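You operate a simulated robot arm through the tools that you are given. There is no shell and no other tool. Be economical: measure what you need, move in short steps, check, and stop when the job is done.

Carry out the task below with a simulated robot arm. There is one attempt and no reset: what you move stays moved.

TASK
Swap the collar on the upright shaft for the green roller.
Fine: lock the shaft again; the collar goes in the blue can, lid on.
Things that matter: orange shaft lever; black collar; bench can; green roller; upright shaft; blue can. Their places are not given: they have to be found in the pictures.

It is judged by the outcome, as a careful person would: the job done as asked, and still so three seconds after it is handed in. It fails if anything else is knocked over, pushed out of place, dropped, spilled or broken.

THE ROBOT
A 7-joint arm with a two-finger parallel gripper, fixed in place. Base frame: the origin is at the foot of the arm, x ahead of it, y to its left, z up; the work surface is at about z = 800. Lengths are in mm, angles in rad, forces in N, time in s.
With the tool pointing down near the work surface it reaches from about 300 to 700 mm from the base axis. Its first joint turns from -1.152 to 1.152 rad. Payload 1.57 kg.
Tool frame: the origin (TCP) lies between the finger pads and is the grasp point; the fingertips stand 30 mm ahead of it; z points along the fingers, y is the line along which they close. The gripper opens to 110 mm. The fingers are 24 mm wide and 12 mm thick; the gripper's body (48 by 112 mm) begins 78 mm behind the TCP.
Orientation is that of the tool frame in the base frame, as a unit quaternion [w, x, y, z]. With the fingers straight down and closing along the base's y, the tool's x points along the base's -x, its y along +y and its z along -z.

THE INTERFACE
- The arm moves only by the tool apply_moves. Its argument "rows" is a list of rows, each an object (a shift or turn left out is 0, a gripper value left out holds the last) with "rotation": the turn, a rotation vector about the tool's x, y, z in rad, a list of three; "travel": the shift along the tool's x, y, z in mm, a list of three; "claw": the opening, from 0 (shut) to 1 (fully open). In form: [{"rotation": [ax, ay, az], "travel": [x, y, z], "claw": claw}, ...]. A call has 1 to 12 rows; each row is the pose to reach, as a shift and turn from the pose commanded when the call began, along the tool's axes at that moment. A row lasts 0.2 s, in which the tool goes at most 50 mm and 0.15 rad; a call with a longer step from one row to the next is refused whole, and so is a gripper value outside its range. A pose out of reach is approached as far as the arm can. The call stops where the force on the tool passes 70 N (or 10 N more than at its start, if that is more) or the arm is blocked; 0.2 s more then pass. The fingers move at their own pace (about 108 mm/s each) and stop on an object; they squeeze with about 29 N. The grip force told is the motor's: it shows also when the fingers shut on nothing. Time passes only in rows, and 0.2 s behind the last, so rows that repeat a pose let the fingers close. It gives the time, the measured TCP pose, the force on the tool (base axes), the opening and the grip force at its end, in the units of the frame above (readings bear some noise), and new pictures: "pictures" is both (left out), scene, wrist or none.
- Cameras (640 x 400 px; columns grow to the right, rows downward): "scene" is fixed at [165.5, -390.5, 1406.4]; the picture's right is [0.77, -0.64, 0.00], its down [-0.36, -0.43, -0.83] and it looks along [0.53, 0.64, -0.56] (base axes); focal length 343 px, centre (320, 200). "wrist" rides on the gripper at [-36, 0, -80] in the tool frame; the picture's right is [0.00, -1.00, 0.00], its down [0.97, 0.00, -0.24] and it looks along [0.24, 0.00, 0.97] (tool axes); focal length 218 px, centre (320, 200).
- measure_at(camera, pixels): for up to 12 pixels [column, row] of the newest picture of that camera ("zoom" is the newest enlarged one), the place [x, y, z] in the base frame of the surface seen there, good to about 3 mm. No time passes.
- inspect(camera, box): a new picture of the part [left, top, right, bottom] of that camera's present view, enlarged. No time passes.
- sign_off(): hands the job in; it is judged then, once.

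Work in short steps. Measure before you move; look again where a grasp or a placing could have gone wrong, and mend it. You have 80 turns and 120 pictures in all, the two below and enlarged ones among them. Open the gripper and draw the arm clear of the work before you hand the job in, unless the task says otherwise; then end with one line.

The tools are called after "Call:" as name(argument=value, ...) on one line, values as JSON. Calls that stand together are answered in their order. apply_moves: Moves the arm, as the interface text tells. Its arguments: {"type":"object","properties":{"rows":{"type":"array"},"pictures":{"type":"string","enum":["both","scene","wrist","none"]}},"required":["rows"]} The other tools are called the same way: measure_at (camera, pixels) gives the place of the surface under pixels of a picture; inspect (camera, box) takes an enlarged picture of a part of a camera's view; sign_off () hands the job in.

At the start:

```text
time_s: 0.0
eef_pos: [407.6, 183.1, 1098.1]
ee_rot: [0.0, 0.001, 1.0, 0.0]
wrist_force: [-0.8, 0.2, -0.1]
grip_width: 109.9
gripper_force: 0.1
```

scene: 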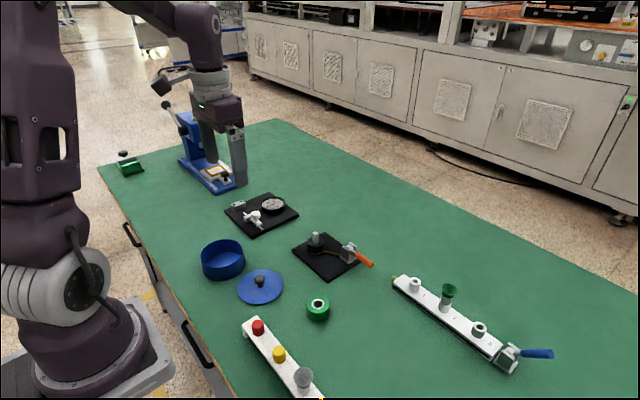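
wrist: 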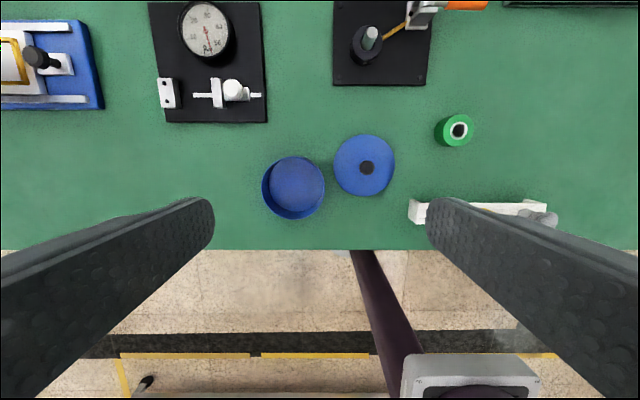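

The shaft plate is near scene (325,255), and the can, lid and green roller are near (222,260), (260,287) and (318,308). I'll zoom in on these before moving.

Call:
inspect(camera="scene", box=[270, 210, 400, 291])

Call:
inspect(camera="wrist", box=[250, 0, 570, 200])

Call:
measure_at(camera="scene", pixels=[[316, 235], [318, 245], [350, 247], [364, 260], [318, 301], [260, 279], [245, 290], [222, 265], [222, 243], [325, 271], [318, 308], [372, 264]])

```text
4.92 times, centred on (335, 250) of scene
```

zoom: 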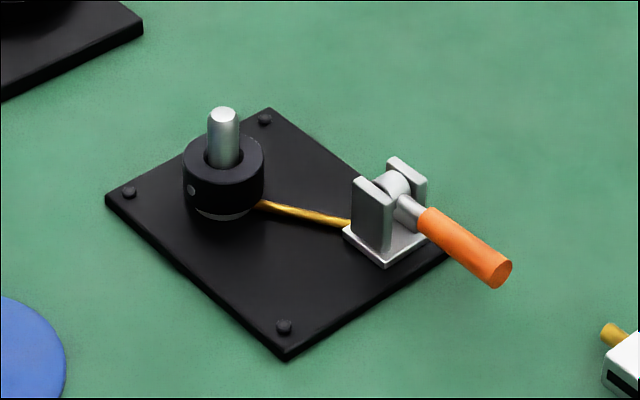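

```text
2.00 times, centred on (410, 100) of wrist
```

zoom: 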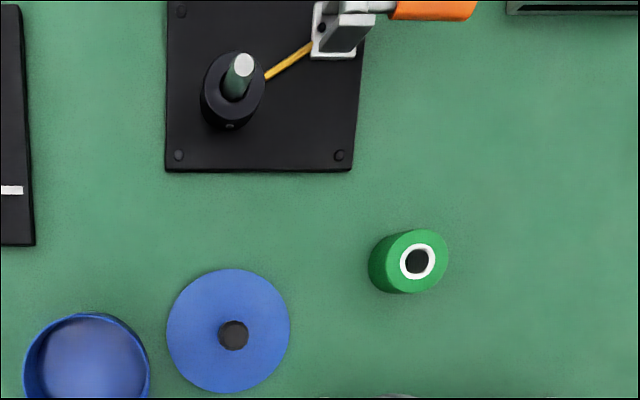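

```text
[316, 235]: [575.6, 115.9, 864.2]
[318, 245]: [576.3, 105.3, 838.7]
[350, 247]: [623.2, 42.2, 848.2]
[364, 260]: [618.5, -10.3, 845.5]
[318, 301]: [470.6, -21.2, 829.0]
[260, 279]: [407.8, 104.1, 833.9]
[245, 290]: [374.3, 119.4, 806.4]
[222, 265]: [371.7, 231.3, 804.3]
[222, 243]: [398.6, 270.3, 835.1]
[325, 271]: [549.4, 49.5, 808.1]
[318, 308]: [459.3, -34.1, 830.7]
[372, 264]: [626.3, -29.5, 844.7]
```

The lever is horizontal, pointing toward -y, and the collar sits on the shaft at about (576,108). I'll move above the plate to see it close up.

Call:
apply_moves(rows=[{"travel": [-32, -22, 10]}, {"travel": [-64, -44, 20]}, {"travel": [-96, -66, 30]}, {"travel": [-128, -88, 40]}, {"travel": [-160, -110, 50]}, {"travel": [-192, -133, 60]}, {"travel": [-192, -133, 60]}])

```text
time_s: 1.6
eef_pos: [600.9, 49.0, 1038.4]
ee_rot: [-0.001, 0.0, 1.0, 0.0]
wrist_force: [-1.5, 0.5, 0.0]
grip_width: 110.0
gripper_force: 0.0
```

scene: 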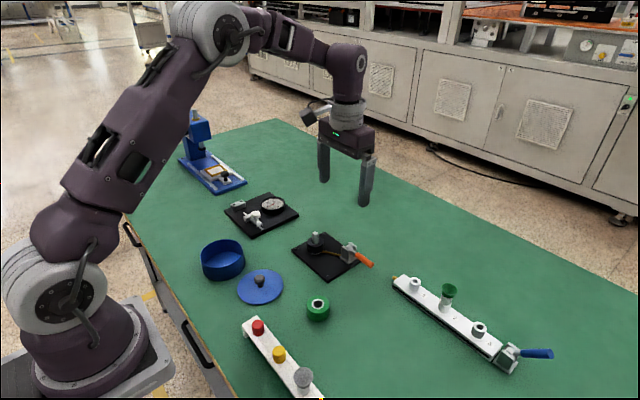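
wrist: 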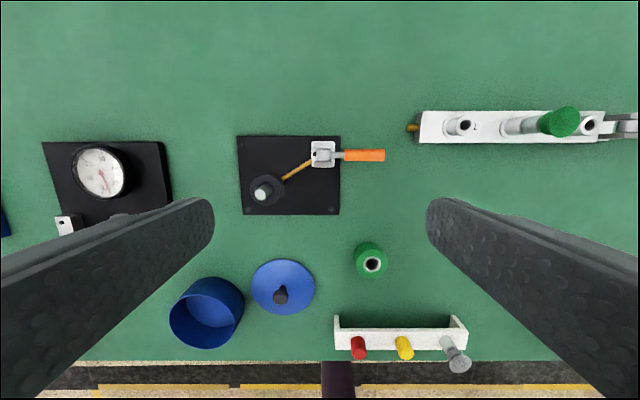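

I'll zoom in on the fixture, the rail and the roller, and measure.

Call:
inspect(camera="wrist", box=[230, 120, 390, 220])

Call:
measure_at(camera="zoom", pixels=[[130, 300], [105, 260], [185, 262], [130, 250], [140, 340], [370, 140], [370, 100], [370, 185], [420, 145], [470, 138], [610, 138], [540, 138]])

Call:
inspect(camera="scene", box=[380, 260, 560, 372])

Call:
inspect(camera="scene", box=[190, 230, 350, 330])

```text
4.00 times, centred on (310, 170) of wrist
```

zoom: 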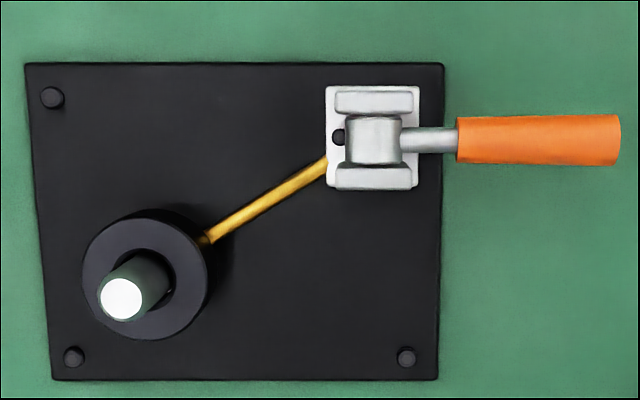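

```text
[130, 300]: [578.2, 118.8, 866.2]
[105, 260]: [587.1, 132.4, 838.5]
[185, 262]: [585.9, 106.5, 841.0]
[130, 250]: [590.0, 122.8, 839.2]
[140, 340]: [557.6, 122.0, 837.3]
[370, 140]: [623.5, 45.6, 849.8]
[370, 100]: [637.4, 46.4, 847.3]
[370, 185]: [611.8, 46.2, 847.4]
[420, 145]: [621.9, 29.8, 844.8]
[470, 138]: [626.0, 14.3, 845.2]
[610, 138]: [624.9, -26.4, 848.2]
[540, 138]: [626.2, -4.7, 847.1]
```

```text
3.56 times, centred on (470, 316) of scene
```

zoom: 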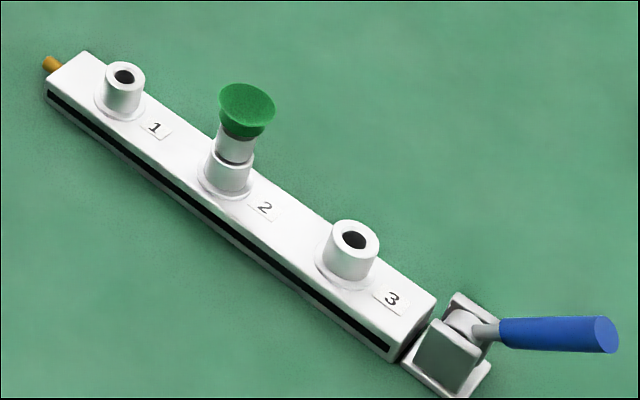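

```text
4.00 times, centred on (270, 280) of scene
```

zoom: 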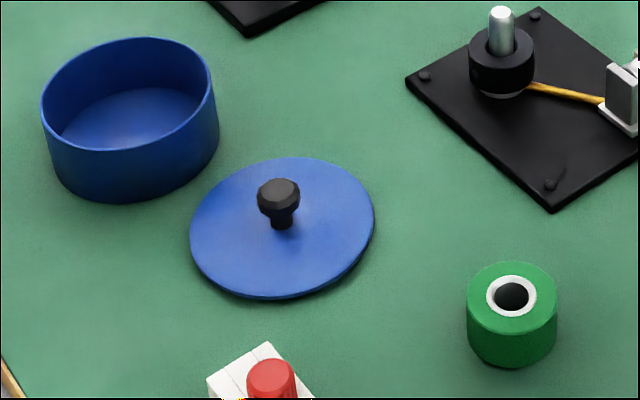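

The lever pivots about an x-axis near (623,46,839), with the handle over y 15…-30. I'll turn the gripper so it closes along x and hover above the handle.

Call:
apply_moves(rows=[{"travel": [-2, -5, 10], "rotation": [0, 0, 0.143], "claw": 0.45}, {"travel": [-4, -10, 20], "rotation": [0, 0, 0.286]}, {"travel": [-6, -15, 30], "rotation": [0, 0, 0.428]}, {"travel": [-8, -20, 40], "rotation": [0, 0, 0.571]}, {"travel": [-10, -26, 50], "rotation": [0, 0, 0.714]}, {"travel": [-13, -31, 60], "rotation": [0, 0, 0.857]}, {"travel": [-15, -36, 70], "rotation": [0, 0, 1.0]}, {"travel": [-17, -41, 80], "rotation": [0, 0, 1.142]}, {"travel": [-20, -46, 90], "rotation": [0, 0, 1.285]}, {"travel": [-22, -52, 100], "rotation": [0, 0, 1.428]}, {"travel": [-24, -57, 108], "rotation": [0, 0, 1.5708]}, {"travel": [-24, -57, 108], "rotation": [0, 0, 1.5708]}])

```text
time_s: 4.2
eef_pos: [624.2, -4.0, 929.2]
ee_rot: [0.0, 0.708, 0.706, 0.0]
wrist_force: [0.9, 0.3, -0.1]
grip_width: 49.7
gripper_force: 0.1
```

scene: 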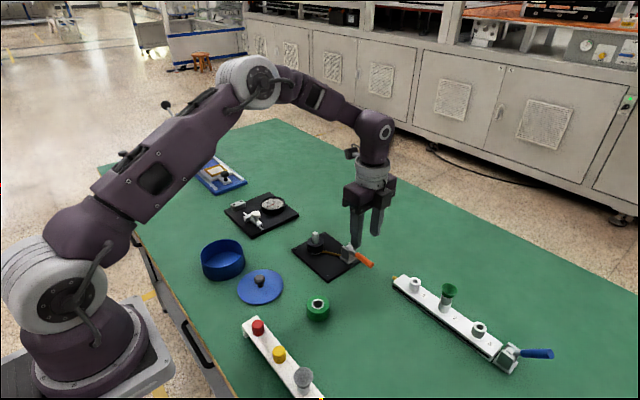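
wrist: 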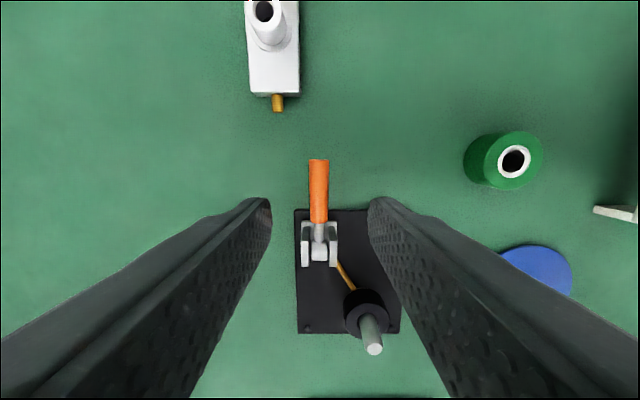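

The handle is centred between the fingers (col 318). I'll descend and grip it.

Call:
apply_moves(rows=[{"travel": [-2, 0, 40]}, {"travel": [-4, 0, 70]}, {"travel": [-4, 0, 87]}, {"travel": [-4, 0, 87], "claw": 0}, {"travel": [-4, 0, 87], "claw": 0}, {"travel": [-4, 0, 87], "claw": 0}])

```text
time_s: 5.6
eef_pos: [625.2, -9.6, 842.5]
ee_rot: [0.003, 0.708, 0.706, 0.002]
wrist_force: [34.3, -0.8, -7.9]
grip_width: 14.8
gripper_force: 31.1
```

scene: 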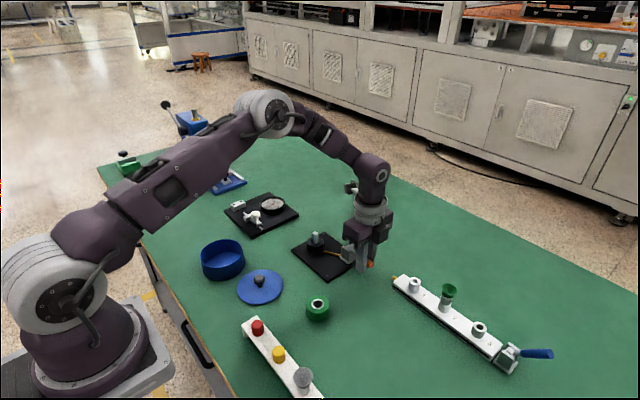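
wrist: 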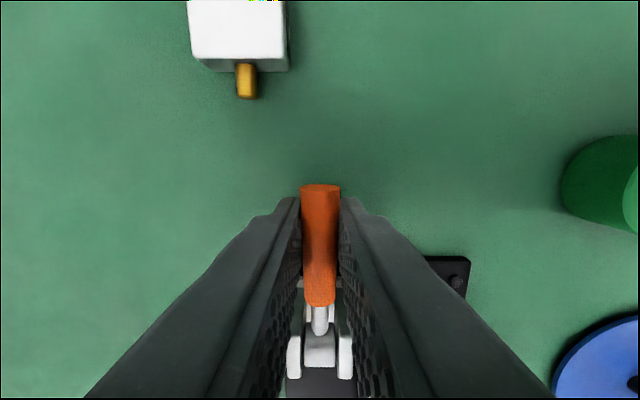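

The handle is gripped at 14.8 mm wide, with a +x side load from a ~1 mm offset. I'll shift by 1.5 mm and start the upward arc about the hinge.

Call:
apply_moves(rows=[{"travel": [0, 1.5, 0]}, {"travel": [0.6, 1.5, -8.2]}, {"travel": [2.5, 1.5, -16.3]}, {"travel": [5.5, 1.5, -23.9]}, {"travel": [9.6, 1.5, -31.1]}])

```text
time_s: 6.8
eef_pos: [626.1, -2.2, 873.1]
ee_rot: [0.0, 0.708, 0.706, -0.002]
wrist_force: [9.1, -11.1, -12.6]
grip_width: 15.3
gripper_force: 30.7
```

scene: 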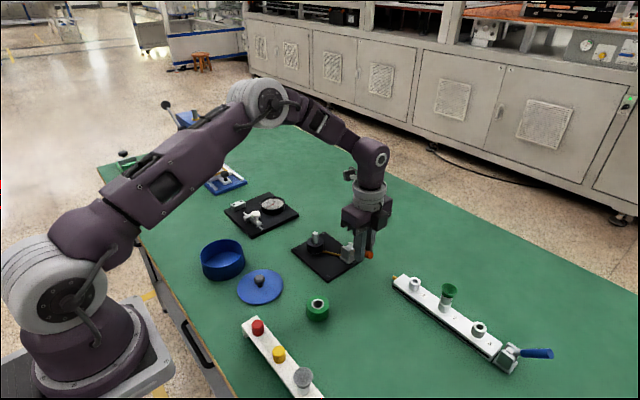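
wrist: 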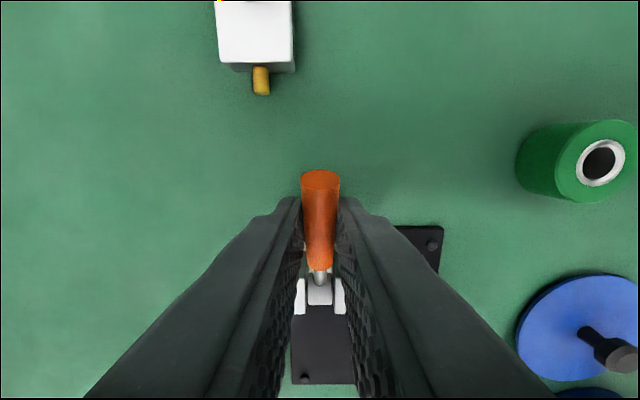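

The lever is rotating, about 35° so far, with low forces. I'll continue to vertical.

Call:
apply_moves(rows=[{"travel": [5.2, 0, -6.4]}, {"travel": [11.2, 0, -12]}, {"travel": [18, 0, -16.6]}, {"travel": [25.5, 0, -20.2]}, {"travel": [33.4, 0, -22.6]}, {"travel": [41.5, 0, -23.8]}, {"travel": [45.4, 0, -23.9]}])

```text
time_s: 8.4
eef_pos: [625.3, 48.0, 897.8]
ee_rot: [-0.001, 0.707, 0.707, 0.0]
wrist_force: [-0.3, 0.1, 0.3]
grip_width: 0.0
gripper_force: 21.1
```

scene: 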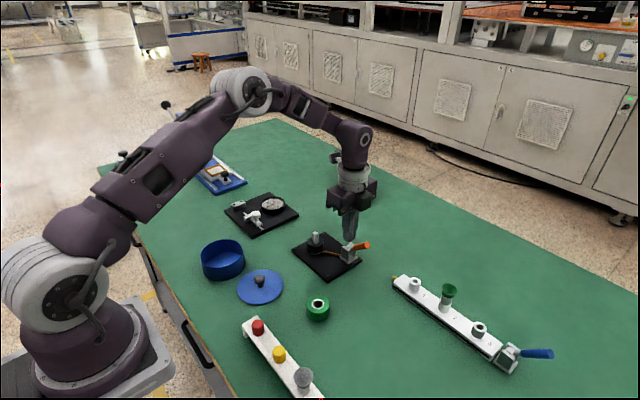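
wrist: 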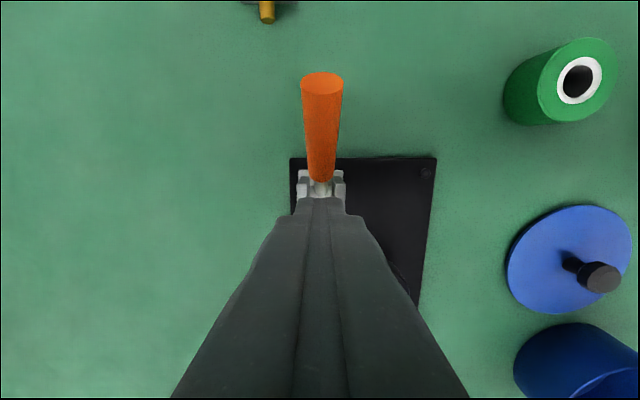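

The handle slipped out of the grip partway. I'll check its angle.

Call:
inspect(camera="scene", box=[290, 205, 400, 285])

Call:
measure_at(camera="wrist", pixels=[[321, 84], [320, 120], [320, 160], [320, 190]])

```text
5.00 times, centred on (345, 245) of scene
```

zoom: 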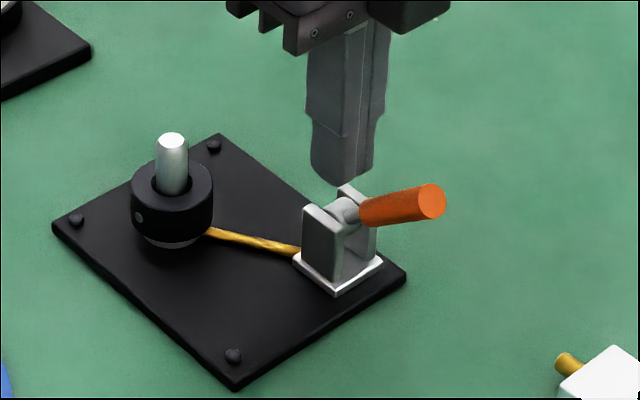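

```text
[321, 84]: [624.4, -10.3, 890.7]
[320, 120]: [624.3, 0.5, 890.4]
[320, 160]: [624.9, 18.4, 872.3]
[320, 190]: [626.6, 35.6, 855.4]
```

The lever rests at about 40°, which could be a stop or just friction. I'll go round to the -y side with the fingers shut and nudge it toward +y while watching the force.

Call:
apply_moves(rows=[{"travel": [0, 0, -40]}, {"travel": [-40, 0, -60]}, {"travel": [-80, 0, -60]}, {"travel": [-100, 0, -40]}, {"travel": [-100, 0, 3]}, {"travel": [-85, 0, 3]}, {"travel": [-75, 0, 3]}, {"travel": [-70, 0, 3]}, {"travel": [-65, 0, 3]}], pictures="scene")

```text
time_s: 10.4
eef_pos: [625.1, -23.0, 897.1]
ee_rot: [0.002, 0.707, 0.707, -0.001]
wrist_force: [-2.4, -23.3, 5.4]
grip_width: 0.1
gripper_force: 21.1
```

scene: 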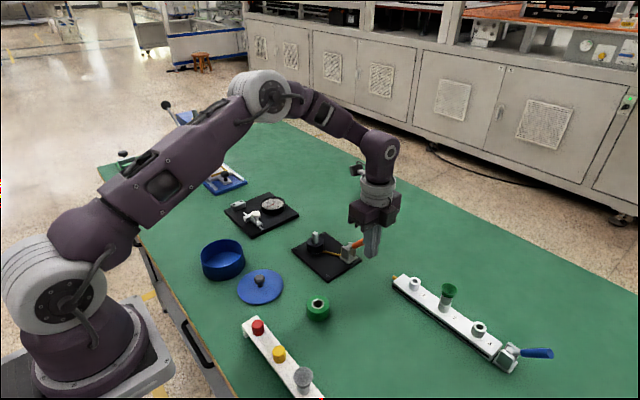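

Contact is at 23 N, about the turning force seen before. I'll continue gently.

Call:
apply_moves(rows=[{"travel": [5, 0, 0]}, {"travel": [10, 0, 0]}, {"travel": [15, 0, 0]}, {"travel": [20, 0, 0]}], pictures="scene")

```text
time_s: 11.1
eef_pos: [625.1, -22.8, 895.8]
ee_rot: [0.009, 0.71, 0.704, -0.01]
wrist_force: [-2.2, -9.1, 1.1]
grip_width: 0.0
gripper_force: 21.3
stopped in row 3: the force on the tool passed its limit (the readings are from after the stop); the commanded pose is now the measured one
```

scene: 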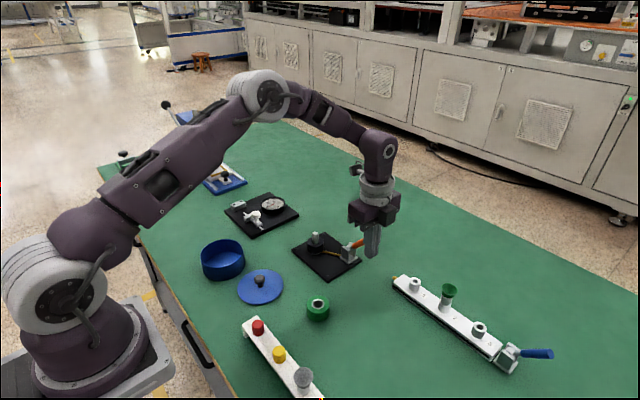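

The lever stops hard at about 42°, so that is the other end of its travel, presumably unlocked. I'll back off, level the tool and hover over the collar.

Call:
apply_moves(rows=[{"travel": [-25, 0, 0], "rotation": [-0.001, 0.027, -0.0085]}, {"travel": [-25, 0, -45], "rotation": [-0.001, 0.027, -0.0085]}, {"travel": [-20, 0, -90], "rotation": [-0.001, 0.027, -0.0085]}, {"travel": [25, -15, -90], "rotation": [-0.001, 0.027, -0.0085], "claw": 0.7}, {"travel": [70, -30, -90], "rotation": [-0.001, 0.027, -0.0085]}, {"travel": [110, -47, -90], "rotation": [-0.001, 0.027, -0.0085]}, {"travel": [142, -47, -90], "rotation": [-0.001, 0.027, -0.0085]}, {"travel": [142, -47, -90], "rotation": [-0.001, 0.027, -0.0085]}])

```text
time_s: 12.9
eef_pos: [579.1, 126.4, 982.9]
ee_rot: [-0.001, 0.707, 0.707, 0.001]
wrist_force: [-0.1, 0.0, -0.1]
grip_width: 77.2
gripper_force: 0.0
```

scene: 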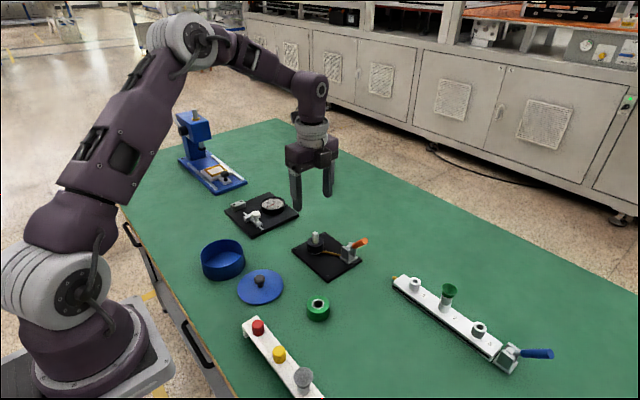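
wrist: 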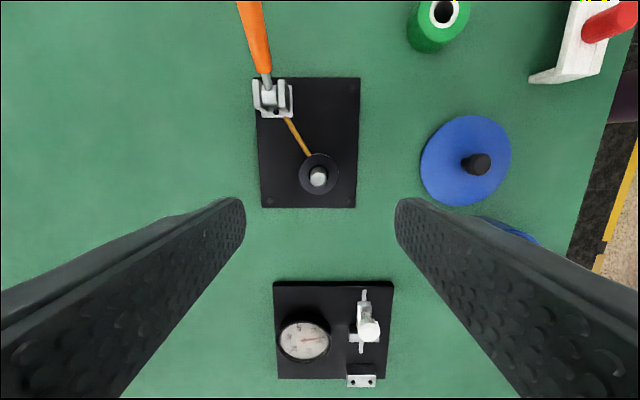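

I'll zoom in on the collar and measure its centre.

Call:
inspect(camera="wrist", box=[240, 130, 400, 230])

Call:
measure_at(camera="zoom", pixels=[[312, 195], [245, 175], [385, 175], [312, 100], [312, 240], [312, 252], [255, 195], [370, 195]])

Call:
inspect(camera="scene", box=[285, 215, 349, 255])

Call:
measure_at(camera="zoom", pixels=[[310, 200], [310, 225], [310, 260], [310, 290], [310, 310], [310, 330], [310, 345], [310, 370], [230, 290], [400, 290]])

```text
4.00 times, centred on (320, 180) of wrist
```

zoom: 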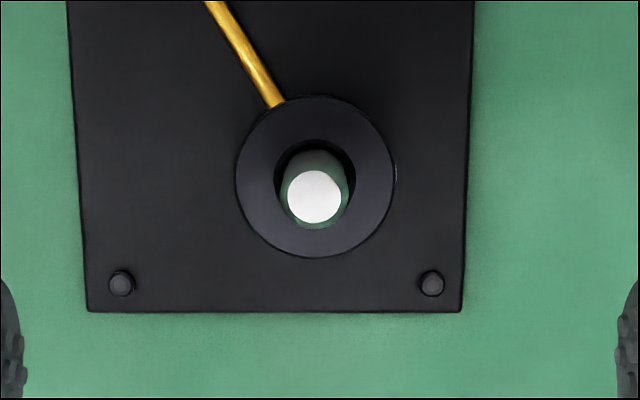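

```text
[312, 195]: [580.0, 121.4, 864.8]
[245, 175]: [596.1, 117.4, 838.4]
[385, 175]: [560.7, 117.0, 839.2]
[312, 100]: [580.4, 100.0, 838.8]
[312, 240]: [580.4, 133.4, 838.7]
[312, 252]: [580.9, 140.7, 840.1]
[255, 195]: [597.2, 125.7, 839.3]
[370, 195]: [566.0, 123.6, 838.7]
```

```text
10.00 times, centred on (317, 235) of scene
```

zoom: 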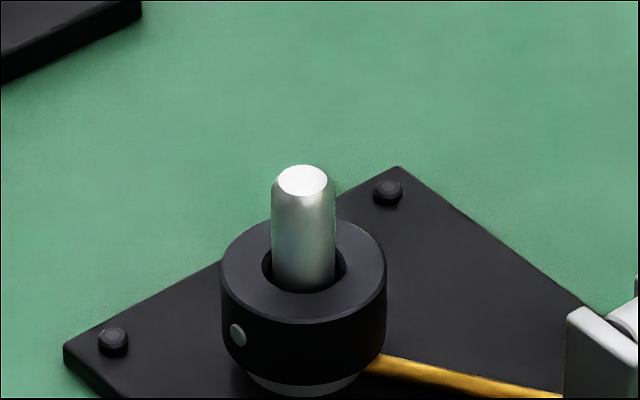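

```text
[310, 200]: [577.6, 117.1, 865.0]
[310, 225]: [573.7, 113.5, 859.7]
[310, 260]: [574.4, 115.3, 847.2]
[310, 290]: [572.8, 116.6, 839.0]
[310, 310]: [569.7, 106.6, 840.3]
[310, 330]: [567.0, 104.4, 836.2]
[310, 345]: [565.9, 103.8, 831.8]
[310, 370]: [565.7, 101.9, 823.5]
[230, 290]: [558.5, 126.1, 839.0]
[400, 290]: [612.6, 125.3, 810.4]
```

The collar is at about (579,120), z 817–839, 40 mm OD, with the plate top at about 809. I'll descend to TCP z 845 (tips at 815) and close.

Call:
apply_moves(rows=[{"travel": [-6.4, 0.3, 45]}, {"travel": [-6.4, 0.3, 90]}, {"travel": [-6.4, 0.3, 120]}, {"travel": [-6.4, 0.3, 138]}, {"travel": [-6.4, 0.3, 138]}, {"travel": [-6.4, 0.3, 138], "claw": 0}, {"travel": [-6.4, 0.3, 138], "claw": 0}, {"travel": [-6.4, 0.3, 138], "claw": 0}])

```text
time_s: 14.7
eef_pos: [578.9, 117.9, 843.5]
ee_rot: [-0.001, 0.707, 0.708, 0.001]
wrist_force: [1.8, 0.1, -3.1]
grip_width: 41.2
gripper_force: 28.8
```

scene: 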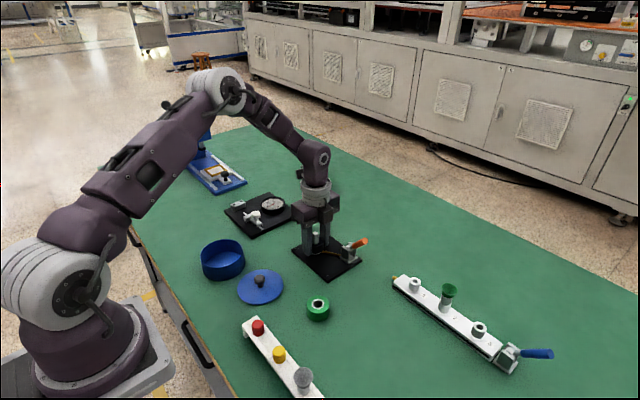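
wrist: 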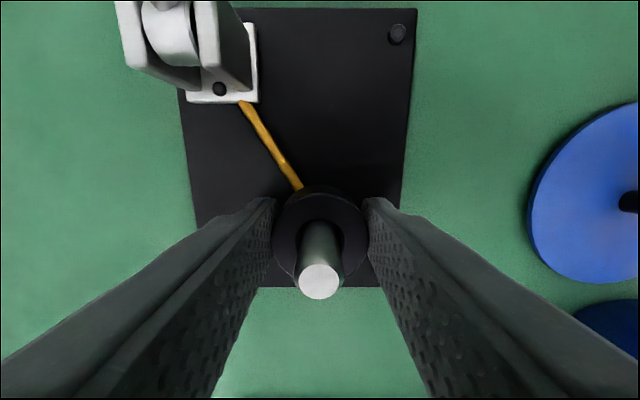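

The collar is gripped at 41 mm with low side force. I'll lift slowly and watch the force.

Call:
apply_moves(rows=[{"travel": [0, 0, -5]}, {"travel": [0, 0, -10]}, {"travel": [0, 0, -15]}, {"travel": [0, 0, -20]}])

```text
time_s: 15.7
eef_pos: [579.1, 116.3, 863.9]
ee_rot: [-0.001, 0.707, 0.708, 0.001]
wrist_force: [0.2, 0.5, -1.9]
grip_width: 41.2
gripper_force: 29.1
```

scene: 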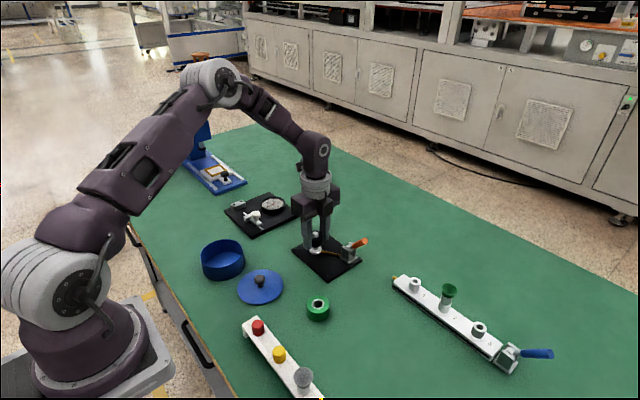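
wrist: 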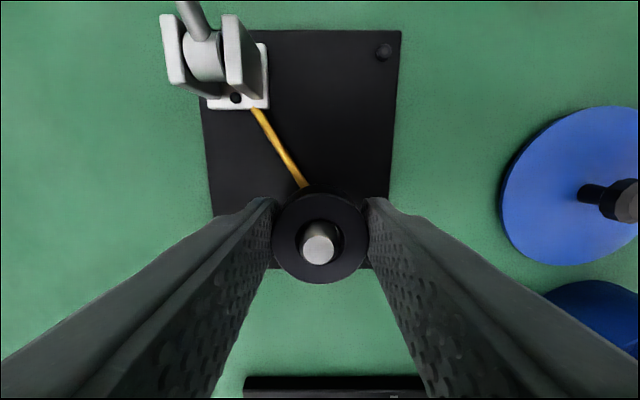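

The collar slides freely, so the shaft is unlocked. I'll lift clear and measure the can's rim and floor.

Call:
apply_moves(rows=[{"travel": [0, 0, -40]}, {"travel": [0, 0, -80]}, {"travel": [0, 0, -110]}, {"travel": [0, 0, -110]}], pictures="scene")

Call:
inspect(camera="scene", box=[180, 225, 308, 305])

Call:
measure_at(camera="zoom", pixels=[[213, 77], [213, 190], [105, 140], [322, 115], [213, 230], [170, 120], [255, 110], [395, 275], [398, 240], [345, 220], [455, 225], [398, 205]])

```text
time_s: 16.7
eef_pos: [580.9, 117.5, 971.8]
ee_rot: [-0.002, 0.707, 0.707, 0.001]
wrist_force: [-0.1, 0.3, -3.3]
grip_width: 41.0
gripper_force: 28.9
```

scene: 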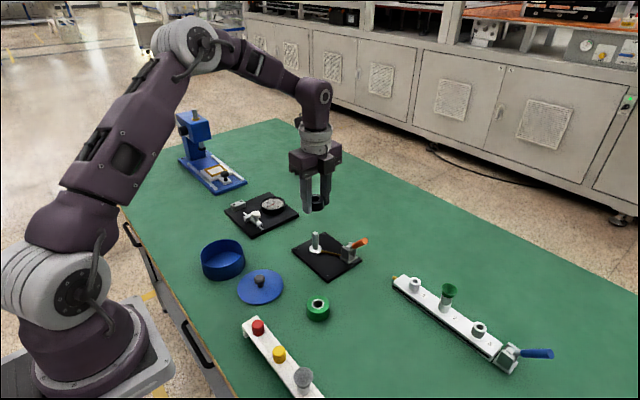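

```text
5.00 times, centred on (244, 265) of scene
```

zoom: 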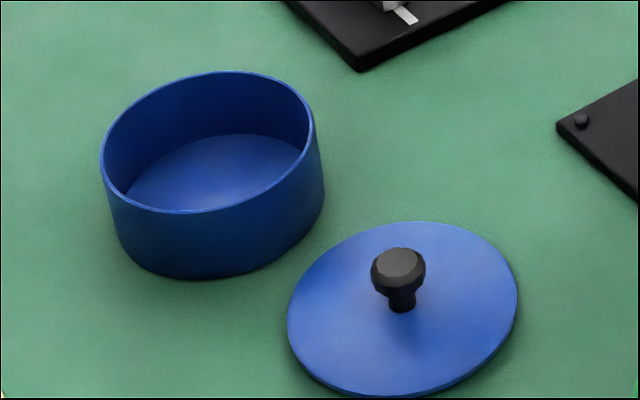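

```text
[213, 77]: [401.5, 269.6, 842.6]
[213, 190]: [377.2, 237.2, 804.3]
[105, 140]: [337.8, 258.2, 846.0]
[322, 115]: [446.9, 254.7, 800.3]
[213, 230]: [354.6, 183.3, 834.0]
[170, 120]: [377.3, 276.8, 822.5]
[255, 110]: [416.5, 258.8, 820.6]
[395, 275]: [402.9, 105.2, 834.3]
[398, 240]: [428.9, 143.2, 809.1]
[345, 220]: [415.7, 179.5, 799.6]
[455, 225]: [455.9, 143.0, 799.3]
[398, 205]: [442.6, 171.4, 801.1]
```

The collar is held. I'll carry it above the can, whose centre is near (373,227) with the rim at z 845.

Call:
apply_moves(rows=[{"travel": [18, -35, 2]}, {"travel": [36, -70, 4]}, {"travel": [55, -104, 6]}, {"travel": [73, -139, 8]}, {"travel": [92, -174, 10]}, {"travel": [110, -208, 12]}, {"travel": [110, -208, 12]}])

```text
time_s: 18.3
eef_pos: [371.3, 227.1, 965.7]
ee_rot: [-0.002, 0.707, 0.708, 0.001]
wrist_force: [0.4, -0.2, -1.6]
grip_width: 41.2
gripper_force: 28.4
```

scene: 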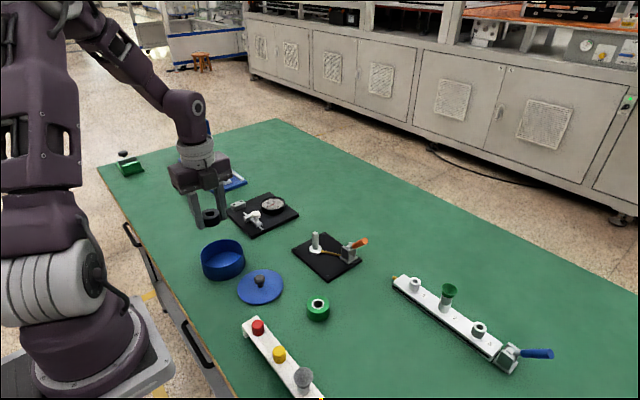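
wrist: 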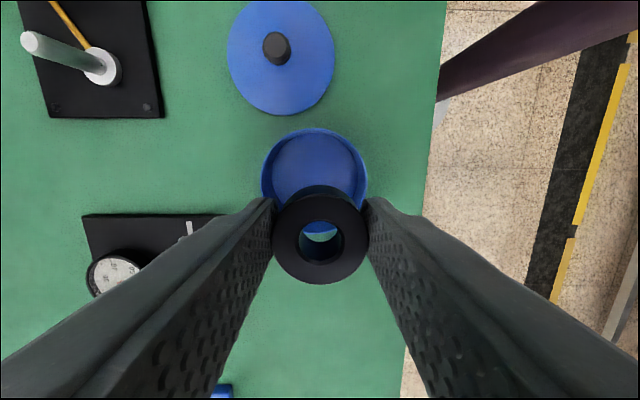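

The can's centre works out near (375.5,226). I'll shift 4 mm and lower the collar into it.

Call:
apply_moves(rows=[{"travel": [-1, 4, 40]}, {"travel": [-1, 4, 80]}, {"travel": [-1, 4, 105]}, {"travel": [-1, 4, 120]}, {"travel": [-1, 4, 128]}, {"travel": [-1, 4, 128]}])

```text
time_s: 19.7
eef_pos: [375.5, 225.6, 834.8]
ee_rot: [-0.001, 0.707, 0.707, 0.001]
wrist_force: [0.4, 0.0, -2.0]
grip_width: 41.2
gripper_force: 28.5
```

scene: 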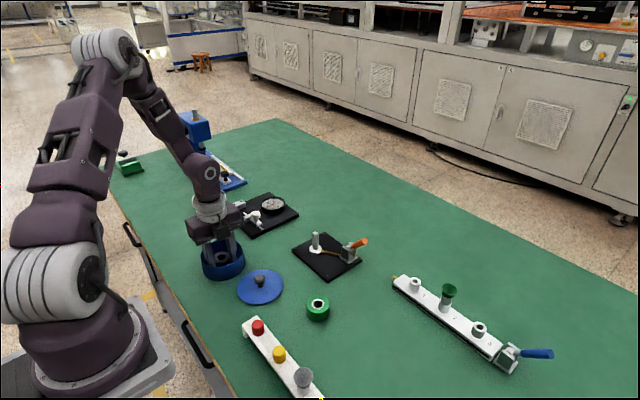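
wrist: 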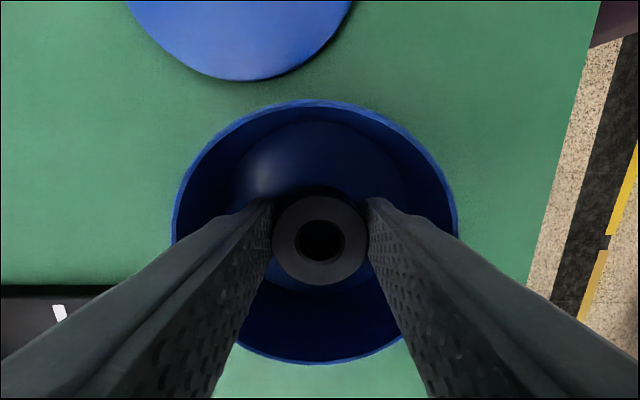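

The collar is down inside the can, well centred. I'll open slightly and lift straight out.

Call:
apply_moves(rows=[{"claw": 0.47}, {"claw": 0.47}, {"claw": 0.47, "travel": [0, 0, -15]}, {"travel": [0, 0, -50]}, {"travel": [0, 0, -95]}, {"travel": [0, 0, -130]}, {"travel": [0, 0, -130]}])

```text
time_s: 21.3
eef_pos: [376.9, 224.9, 964.9]
ee_rot: [0.0, 0.707, 0.707, 0.001]
wrist_force: [-0.5, -0.4, -0.1]
grip_width: 51.7
gripper_force: 0.0
```

scene: 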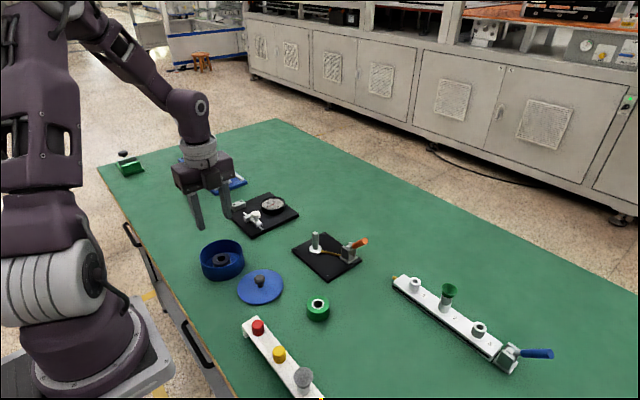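
wrist: 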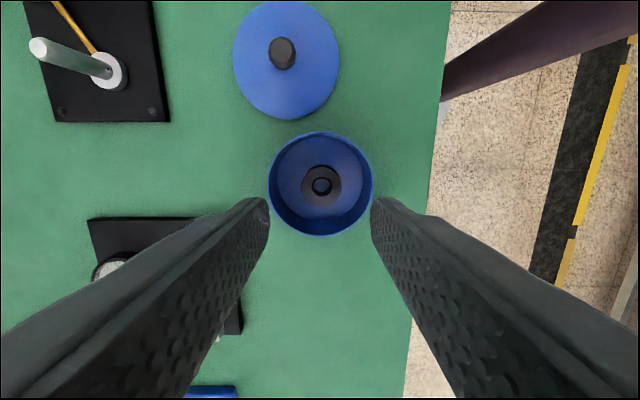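

The collar lies flat in the can, whose centre is about (376.5,225.5). I'll measure the lid and its knob.

Call:
inspect(camera="wrist", box=[210, 0, 402, 120])

Call:
measure_at(camera="zoom", pixels=[[240, 175], [240, 140], [82, 210], [425, 205], [250, 10], [260, 385], [215, 170], [275, 170]])

Call:
measure_at(camera="wrist", pixels=[[269, 180], [373, 180], [321, 132], [321, 235], [321, 186], [321, 172]])

Call:
measure_at(camera="scene", pixels=[[259, 276], [260, 282], [260, 286], [260, 291], [239, 290], [282, 284]])

```text
3.33 times, centred on (306, 60) of wrist
```

zoom: 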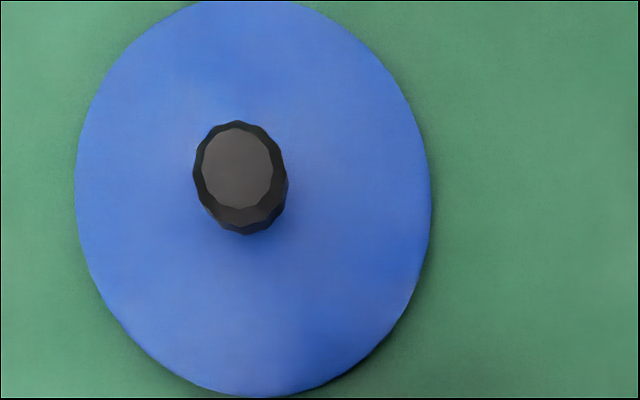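

```text
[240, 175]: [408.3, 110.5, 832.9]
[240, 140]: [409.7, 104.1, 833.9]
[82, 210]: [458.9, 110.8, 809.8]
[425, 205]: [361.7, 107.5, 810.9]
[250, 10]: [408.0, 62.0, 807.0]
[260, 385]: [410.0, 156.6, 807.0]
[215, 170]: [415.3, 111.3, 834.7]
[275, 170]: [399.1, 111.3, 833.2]
```

```text
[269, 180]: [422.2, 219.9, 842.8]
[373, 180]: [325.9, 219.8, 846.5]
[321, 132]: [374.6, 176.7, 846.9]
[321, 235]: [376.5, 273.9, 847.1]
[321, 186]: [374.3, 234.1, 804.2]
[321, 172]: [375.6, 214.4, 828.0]
```

```text
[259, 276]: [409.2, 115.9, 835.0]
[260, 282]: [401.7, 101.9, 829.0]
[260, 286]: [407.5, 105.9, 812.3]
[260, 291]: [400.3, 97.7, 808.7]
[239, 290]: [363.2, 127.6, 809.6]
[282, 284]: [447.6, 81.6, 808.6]
```

The lid centre is at about (409.5,109.5) with the knob top at z 834. I'll hover above the knob and descend to TCP z 842 (tips 812, above the lid plate at 808).

Call:
apply_moves(rows=[{"travel": [-38, 11, 10]}, {"travel": [-77, 22, 20]}, {"travel": [-115.4, 32.6, 30]}, {"travel": [-115.4, 32.6, 60]}, {"travel": [-115.4, 32.6, 60]}], pictures="wrist")

```text
time_s: 22.5
eef_pos: [412.0, 111.0, 905.8]
ee_rot: [-0.002, 0.706, 0.708, 0.001]
wrist_force: [0.1, 0.6, 0.5]
grip_width: 51.6
gripper_force: 0.0
```

wrist: 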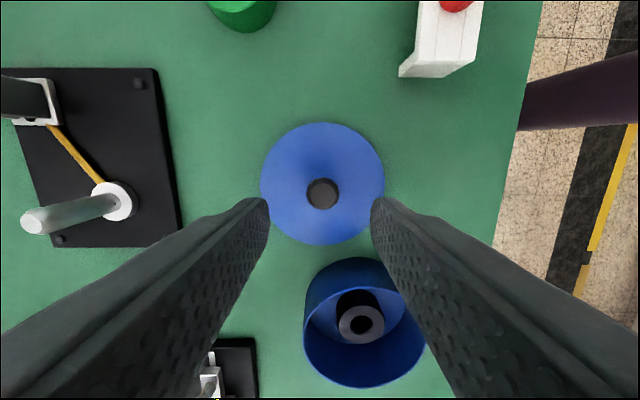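

The knob is at col 322, nearly centred. I'll descend and grip.

Call:
apply_moves(rows=[{"travel": [-1, -1.5, 35]}, {"travel": [-1, -1.5, 55]}, {"travel": [-1, -1.5, 64]}, {"travel": [-1, -1.5, 64]}, {"travel": [-1, -1.5, 64], "claw": 0}, {"travel": [-1, -1.5, 64], "claw": 0}, {"travel": [-1, -1.5, 64], "claw": 0}])

```text
time_s: 24.1
eef_pos: [407.3, 110.4, 839.1]
ee_rot: [-0.001, 0.706, 0.708, 0.001]
wrist_force: [-1.5, 0.2, -0.7]
grip_width: 22.1
gripper_force: 29.4
```

scene: 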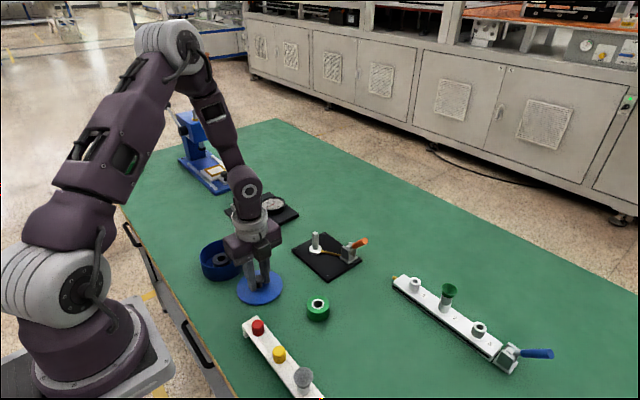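
wrist: 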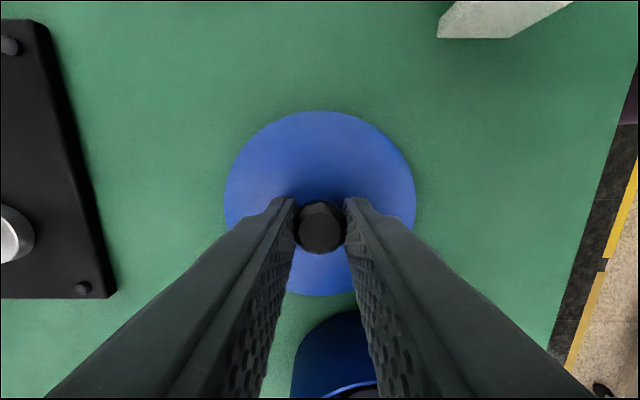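

The knob is held (22 mm) and the lid is centred in view. I'll lift and check that it comes up level.

Call:
apply_moves(rows=[{"travel": [0, 0, -10]}, {"travel": [0, 0, -40]}, {"travel": [0, 0, -80]}, {"travel": [0, 0, -95]}, {"travel": [38, -11, -95]}, {"travel": [77, -22, -95]}, {"travel": [115.8, -32, -95]}, {"travel": [115.8, -32, -95]}, {"travel": [115.8, -32, -75]}, {"travel": [115.8, -32, -75]}])

```text
time_s: 26.3
eef_pos: [375.2, 225.0, 915.2]
ee_rot: [0.0, 0.706, 0.708, 0.001]
wrist_force: [0.2, 0.5, 0.0]
grip_width: 22.4
gripper_force: 28.8
```

scene: 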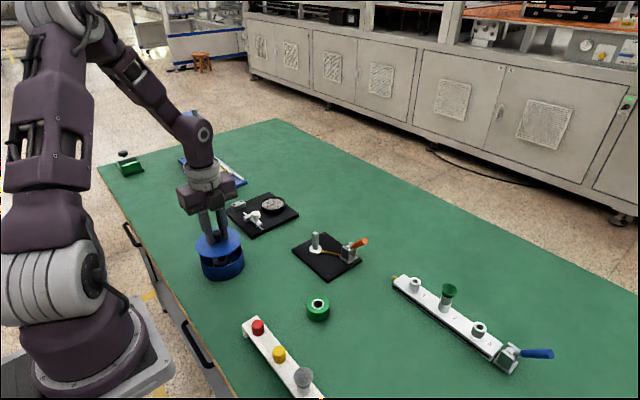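
wrist: 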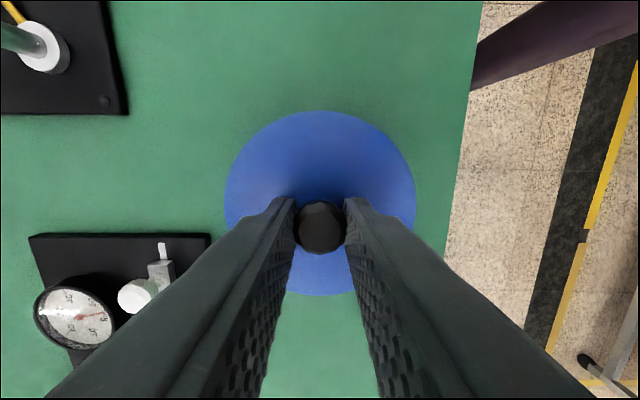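

The lid is level and lined up over the can. I'll lower it gradually toward contact near TCP z 887.

Call:
apply_moves(rows=[{"travel": [0, 0, 15]}, {"travel": [0, 0, 22]}, {"travel": [0, 0, 25]}, {"travel": [0, 0, 27]}, {"travel": [0, 0, 27]}])

Call:
inspect(camera="scene", box=[174, 210, 270, 290])

```text
time_s: 27.5
eef_pos: [374.4, 224.8, 888.4]
ee_rot: [-0.001, 0.707, 0.707, 0.001]
wrist_force: [-0.1, 0.0, 0.6]
grip_width: 22.7
gripper_force: 28.7
```

scene: 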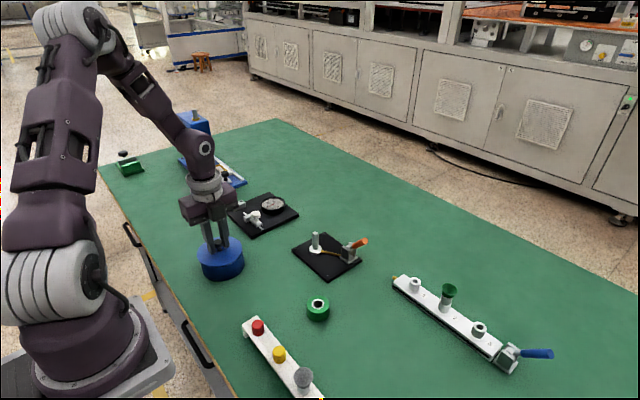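
wrist: 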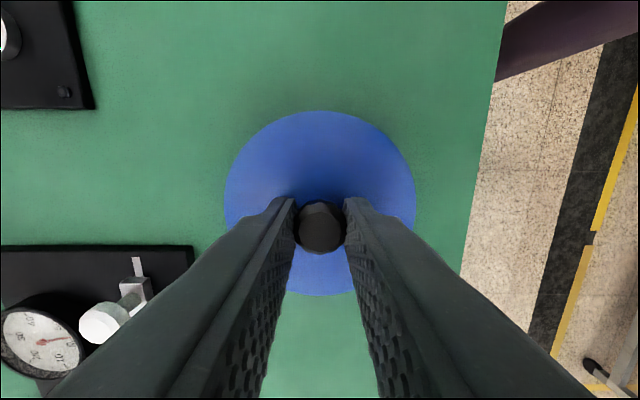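

```text
5.00 times, centred on (222, 250) of scene
```

zoom: 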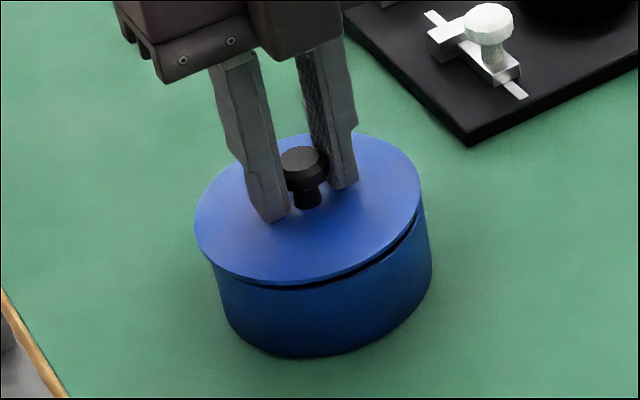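

The lid is just above the rim. I'll measure its edge points to check centring before the final lowering.

Call:
measure_at(camera="wrist", pixels=[[227, 190], [413, 190], [320, 113], [320, 293], [240, 150], [400, 150], [306, 293], [336, 293]])

Call:
measure_at(camera="zoom", pixels=[[300, 320], [250, 310], [370, 290], [300, 278], [200, 225], [417, 185]])

```text
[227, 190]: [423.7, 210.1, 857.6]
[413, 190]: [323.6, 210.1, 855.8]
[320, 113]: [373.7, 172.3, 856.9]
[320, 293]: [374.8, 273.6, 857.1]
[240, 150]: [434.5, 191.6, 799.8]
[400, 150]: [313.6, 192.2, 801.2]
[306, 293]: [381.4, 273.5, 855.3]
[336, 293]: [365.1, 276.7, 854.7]
```

```text
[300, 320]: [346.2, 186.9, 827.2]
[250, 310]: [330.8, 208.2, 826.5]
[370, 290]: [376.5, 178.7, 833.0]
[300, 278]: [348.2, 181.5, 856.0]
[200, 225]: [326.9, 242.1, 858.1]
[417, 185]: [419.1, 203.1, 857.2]
```

The lid is offset by about (-1,-2) mm. I'll correct that and lower to contact.

Call:
apply_moves(rows=[{"travel": [2, 1, 0]}, {"travel": [2, 1, 1.5]}, {"travel": [2, 1, 3]}, {"travel": [2, 1, 4]}, {"travel": [2, 1, 4]}])

Call:
inspect(camera="scene", box=[174, 210, 270, 290])

```text
time_s: 28.7
eef_pos: [374.7, 228.1, 885.4]
ee_rot: [-0.002, 0.707, 0.707, 0.001]
wrist_force: [1.1, -0.3, 0.1]
grip_width: 22.2
gripper_force: 28.5
```

scene: 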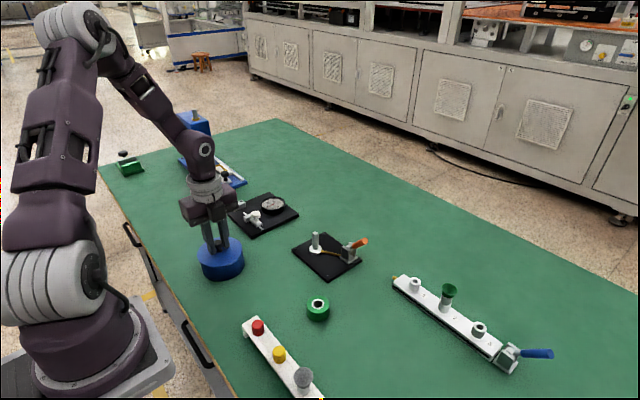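
wrist: 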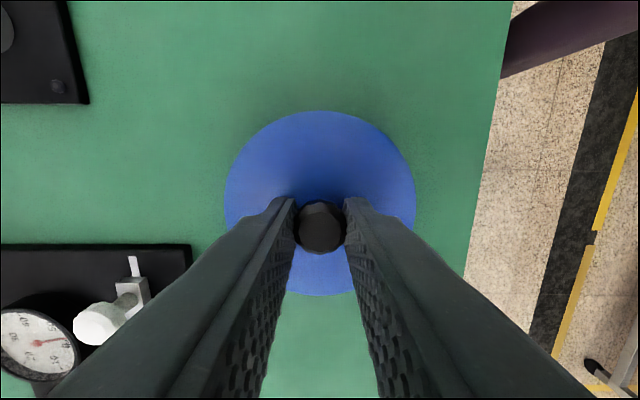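

```text
5.00 times, centred on (222, 250) of scene
```

zoom: 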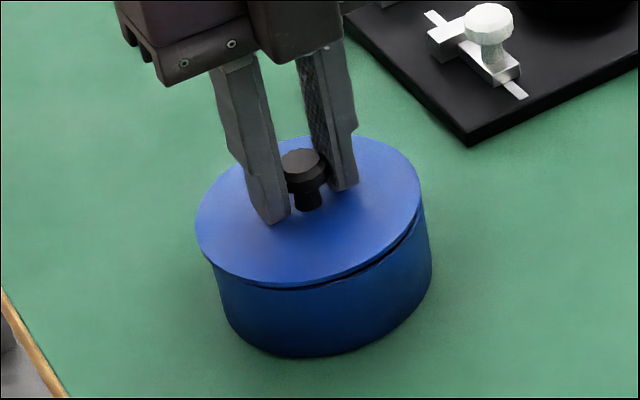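

There is still a thin dark gap and no contact force. I'll lower further in 1 mm steps.

Call:
apply_moves(rows=[{"travel": [-0.5, 0, 1]}, {"travel": [-0.5, 0, 2]}, {"travel": [-0.5, 0, 3]}, {"travel": [-0.5, 0, 4]}], pictures="wrist")

Call:
inspect(camera="scene", box=[174, 210, 270, 290])

Call:
measure_at(camera="wrist", pixels=[[227, 190], [413, 190], [320, 113], [320, 293]])

```text
time_s: 29.7
eef_pos: [375.3, 227.0, 880.6]
ee_rot: [-0.001, 0.707, 0.708, 0.001]
wrist_force: [0.3, 0.4, 0.2]
grip_width: 22.6
gripper_force: 28.8
```

wrist: 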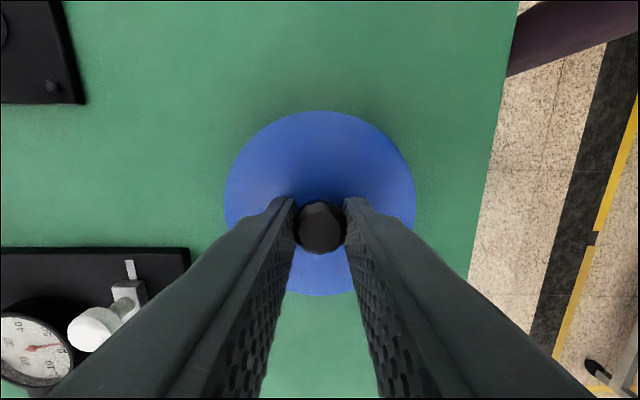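

```text
5.00 times, centred on (222, 250) of scene
```

zoom: 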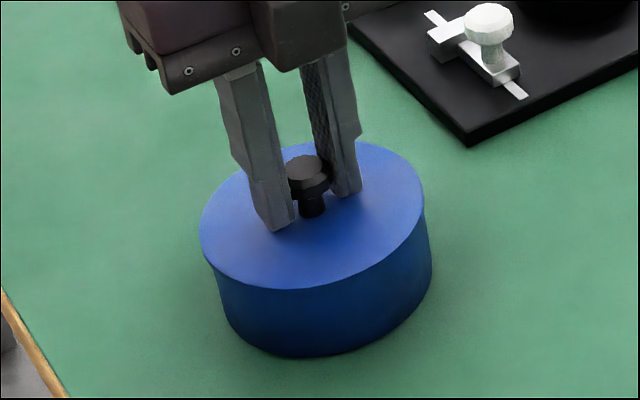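

```text
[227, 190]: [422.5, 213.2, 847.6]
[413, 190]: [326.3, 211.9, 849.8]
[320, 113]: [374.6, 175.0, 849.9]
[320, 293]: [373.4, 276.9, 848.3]
```

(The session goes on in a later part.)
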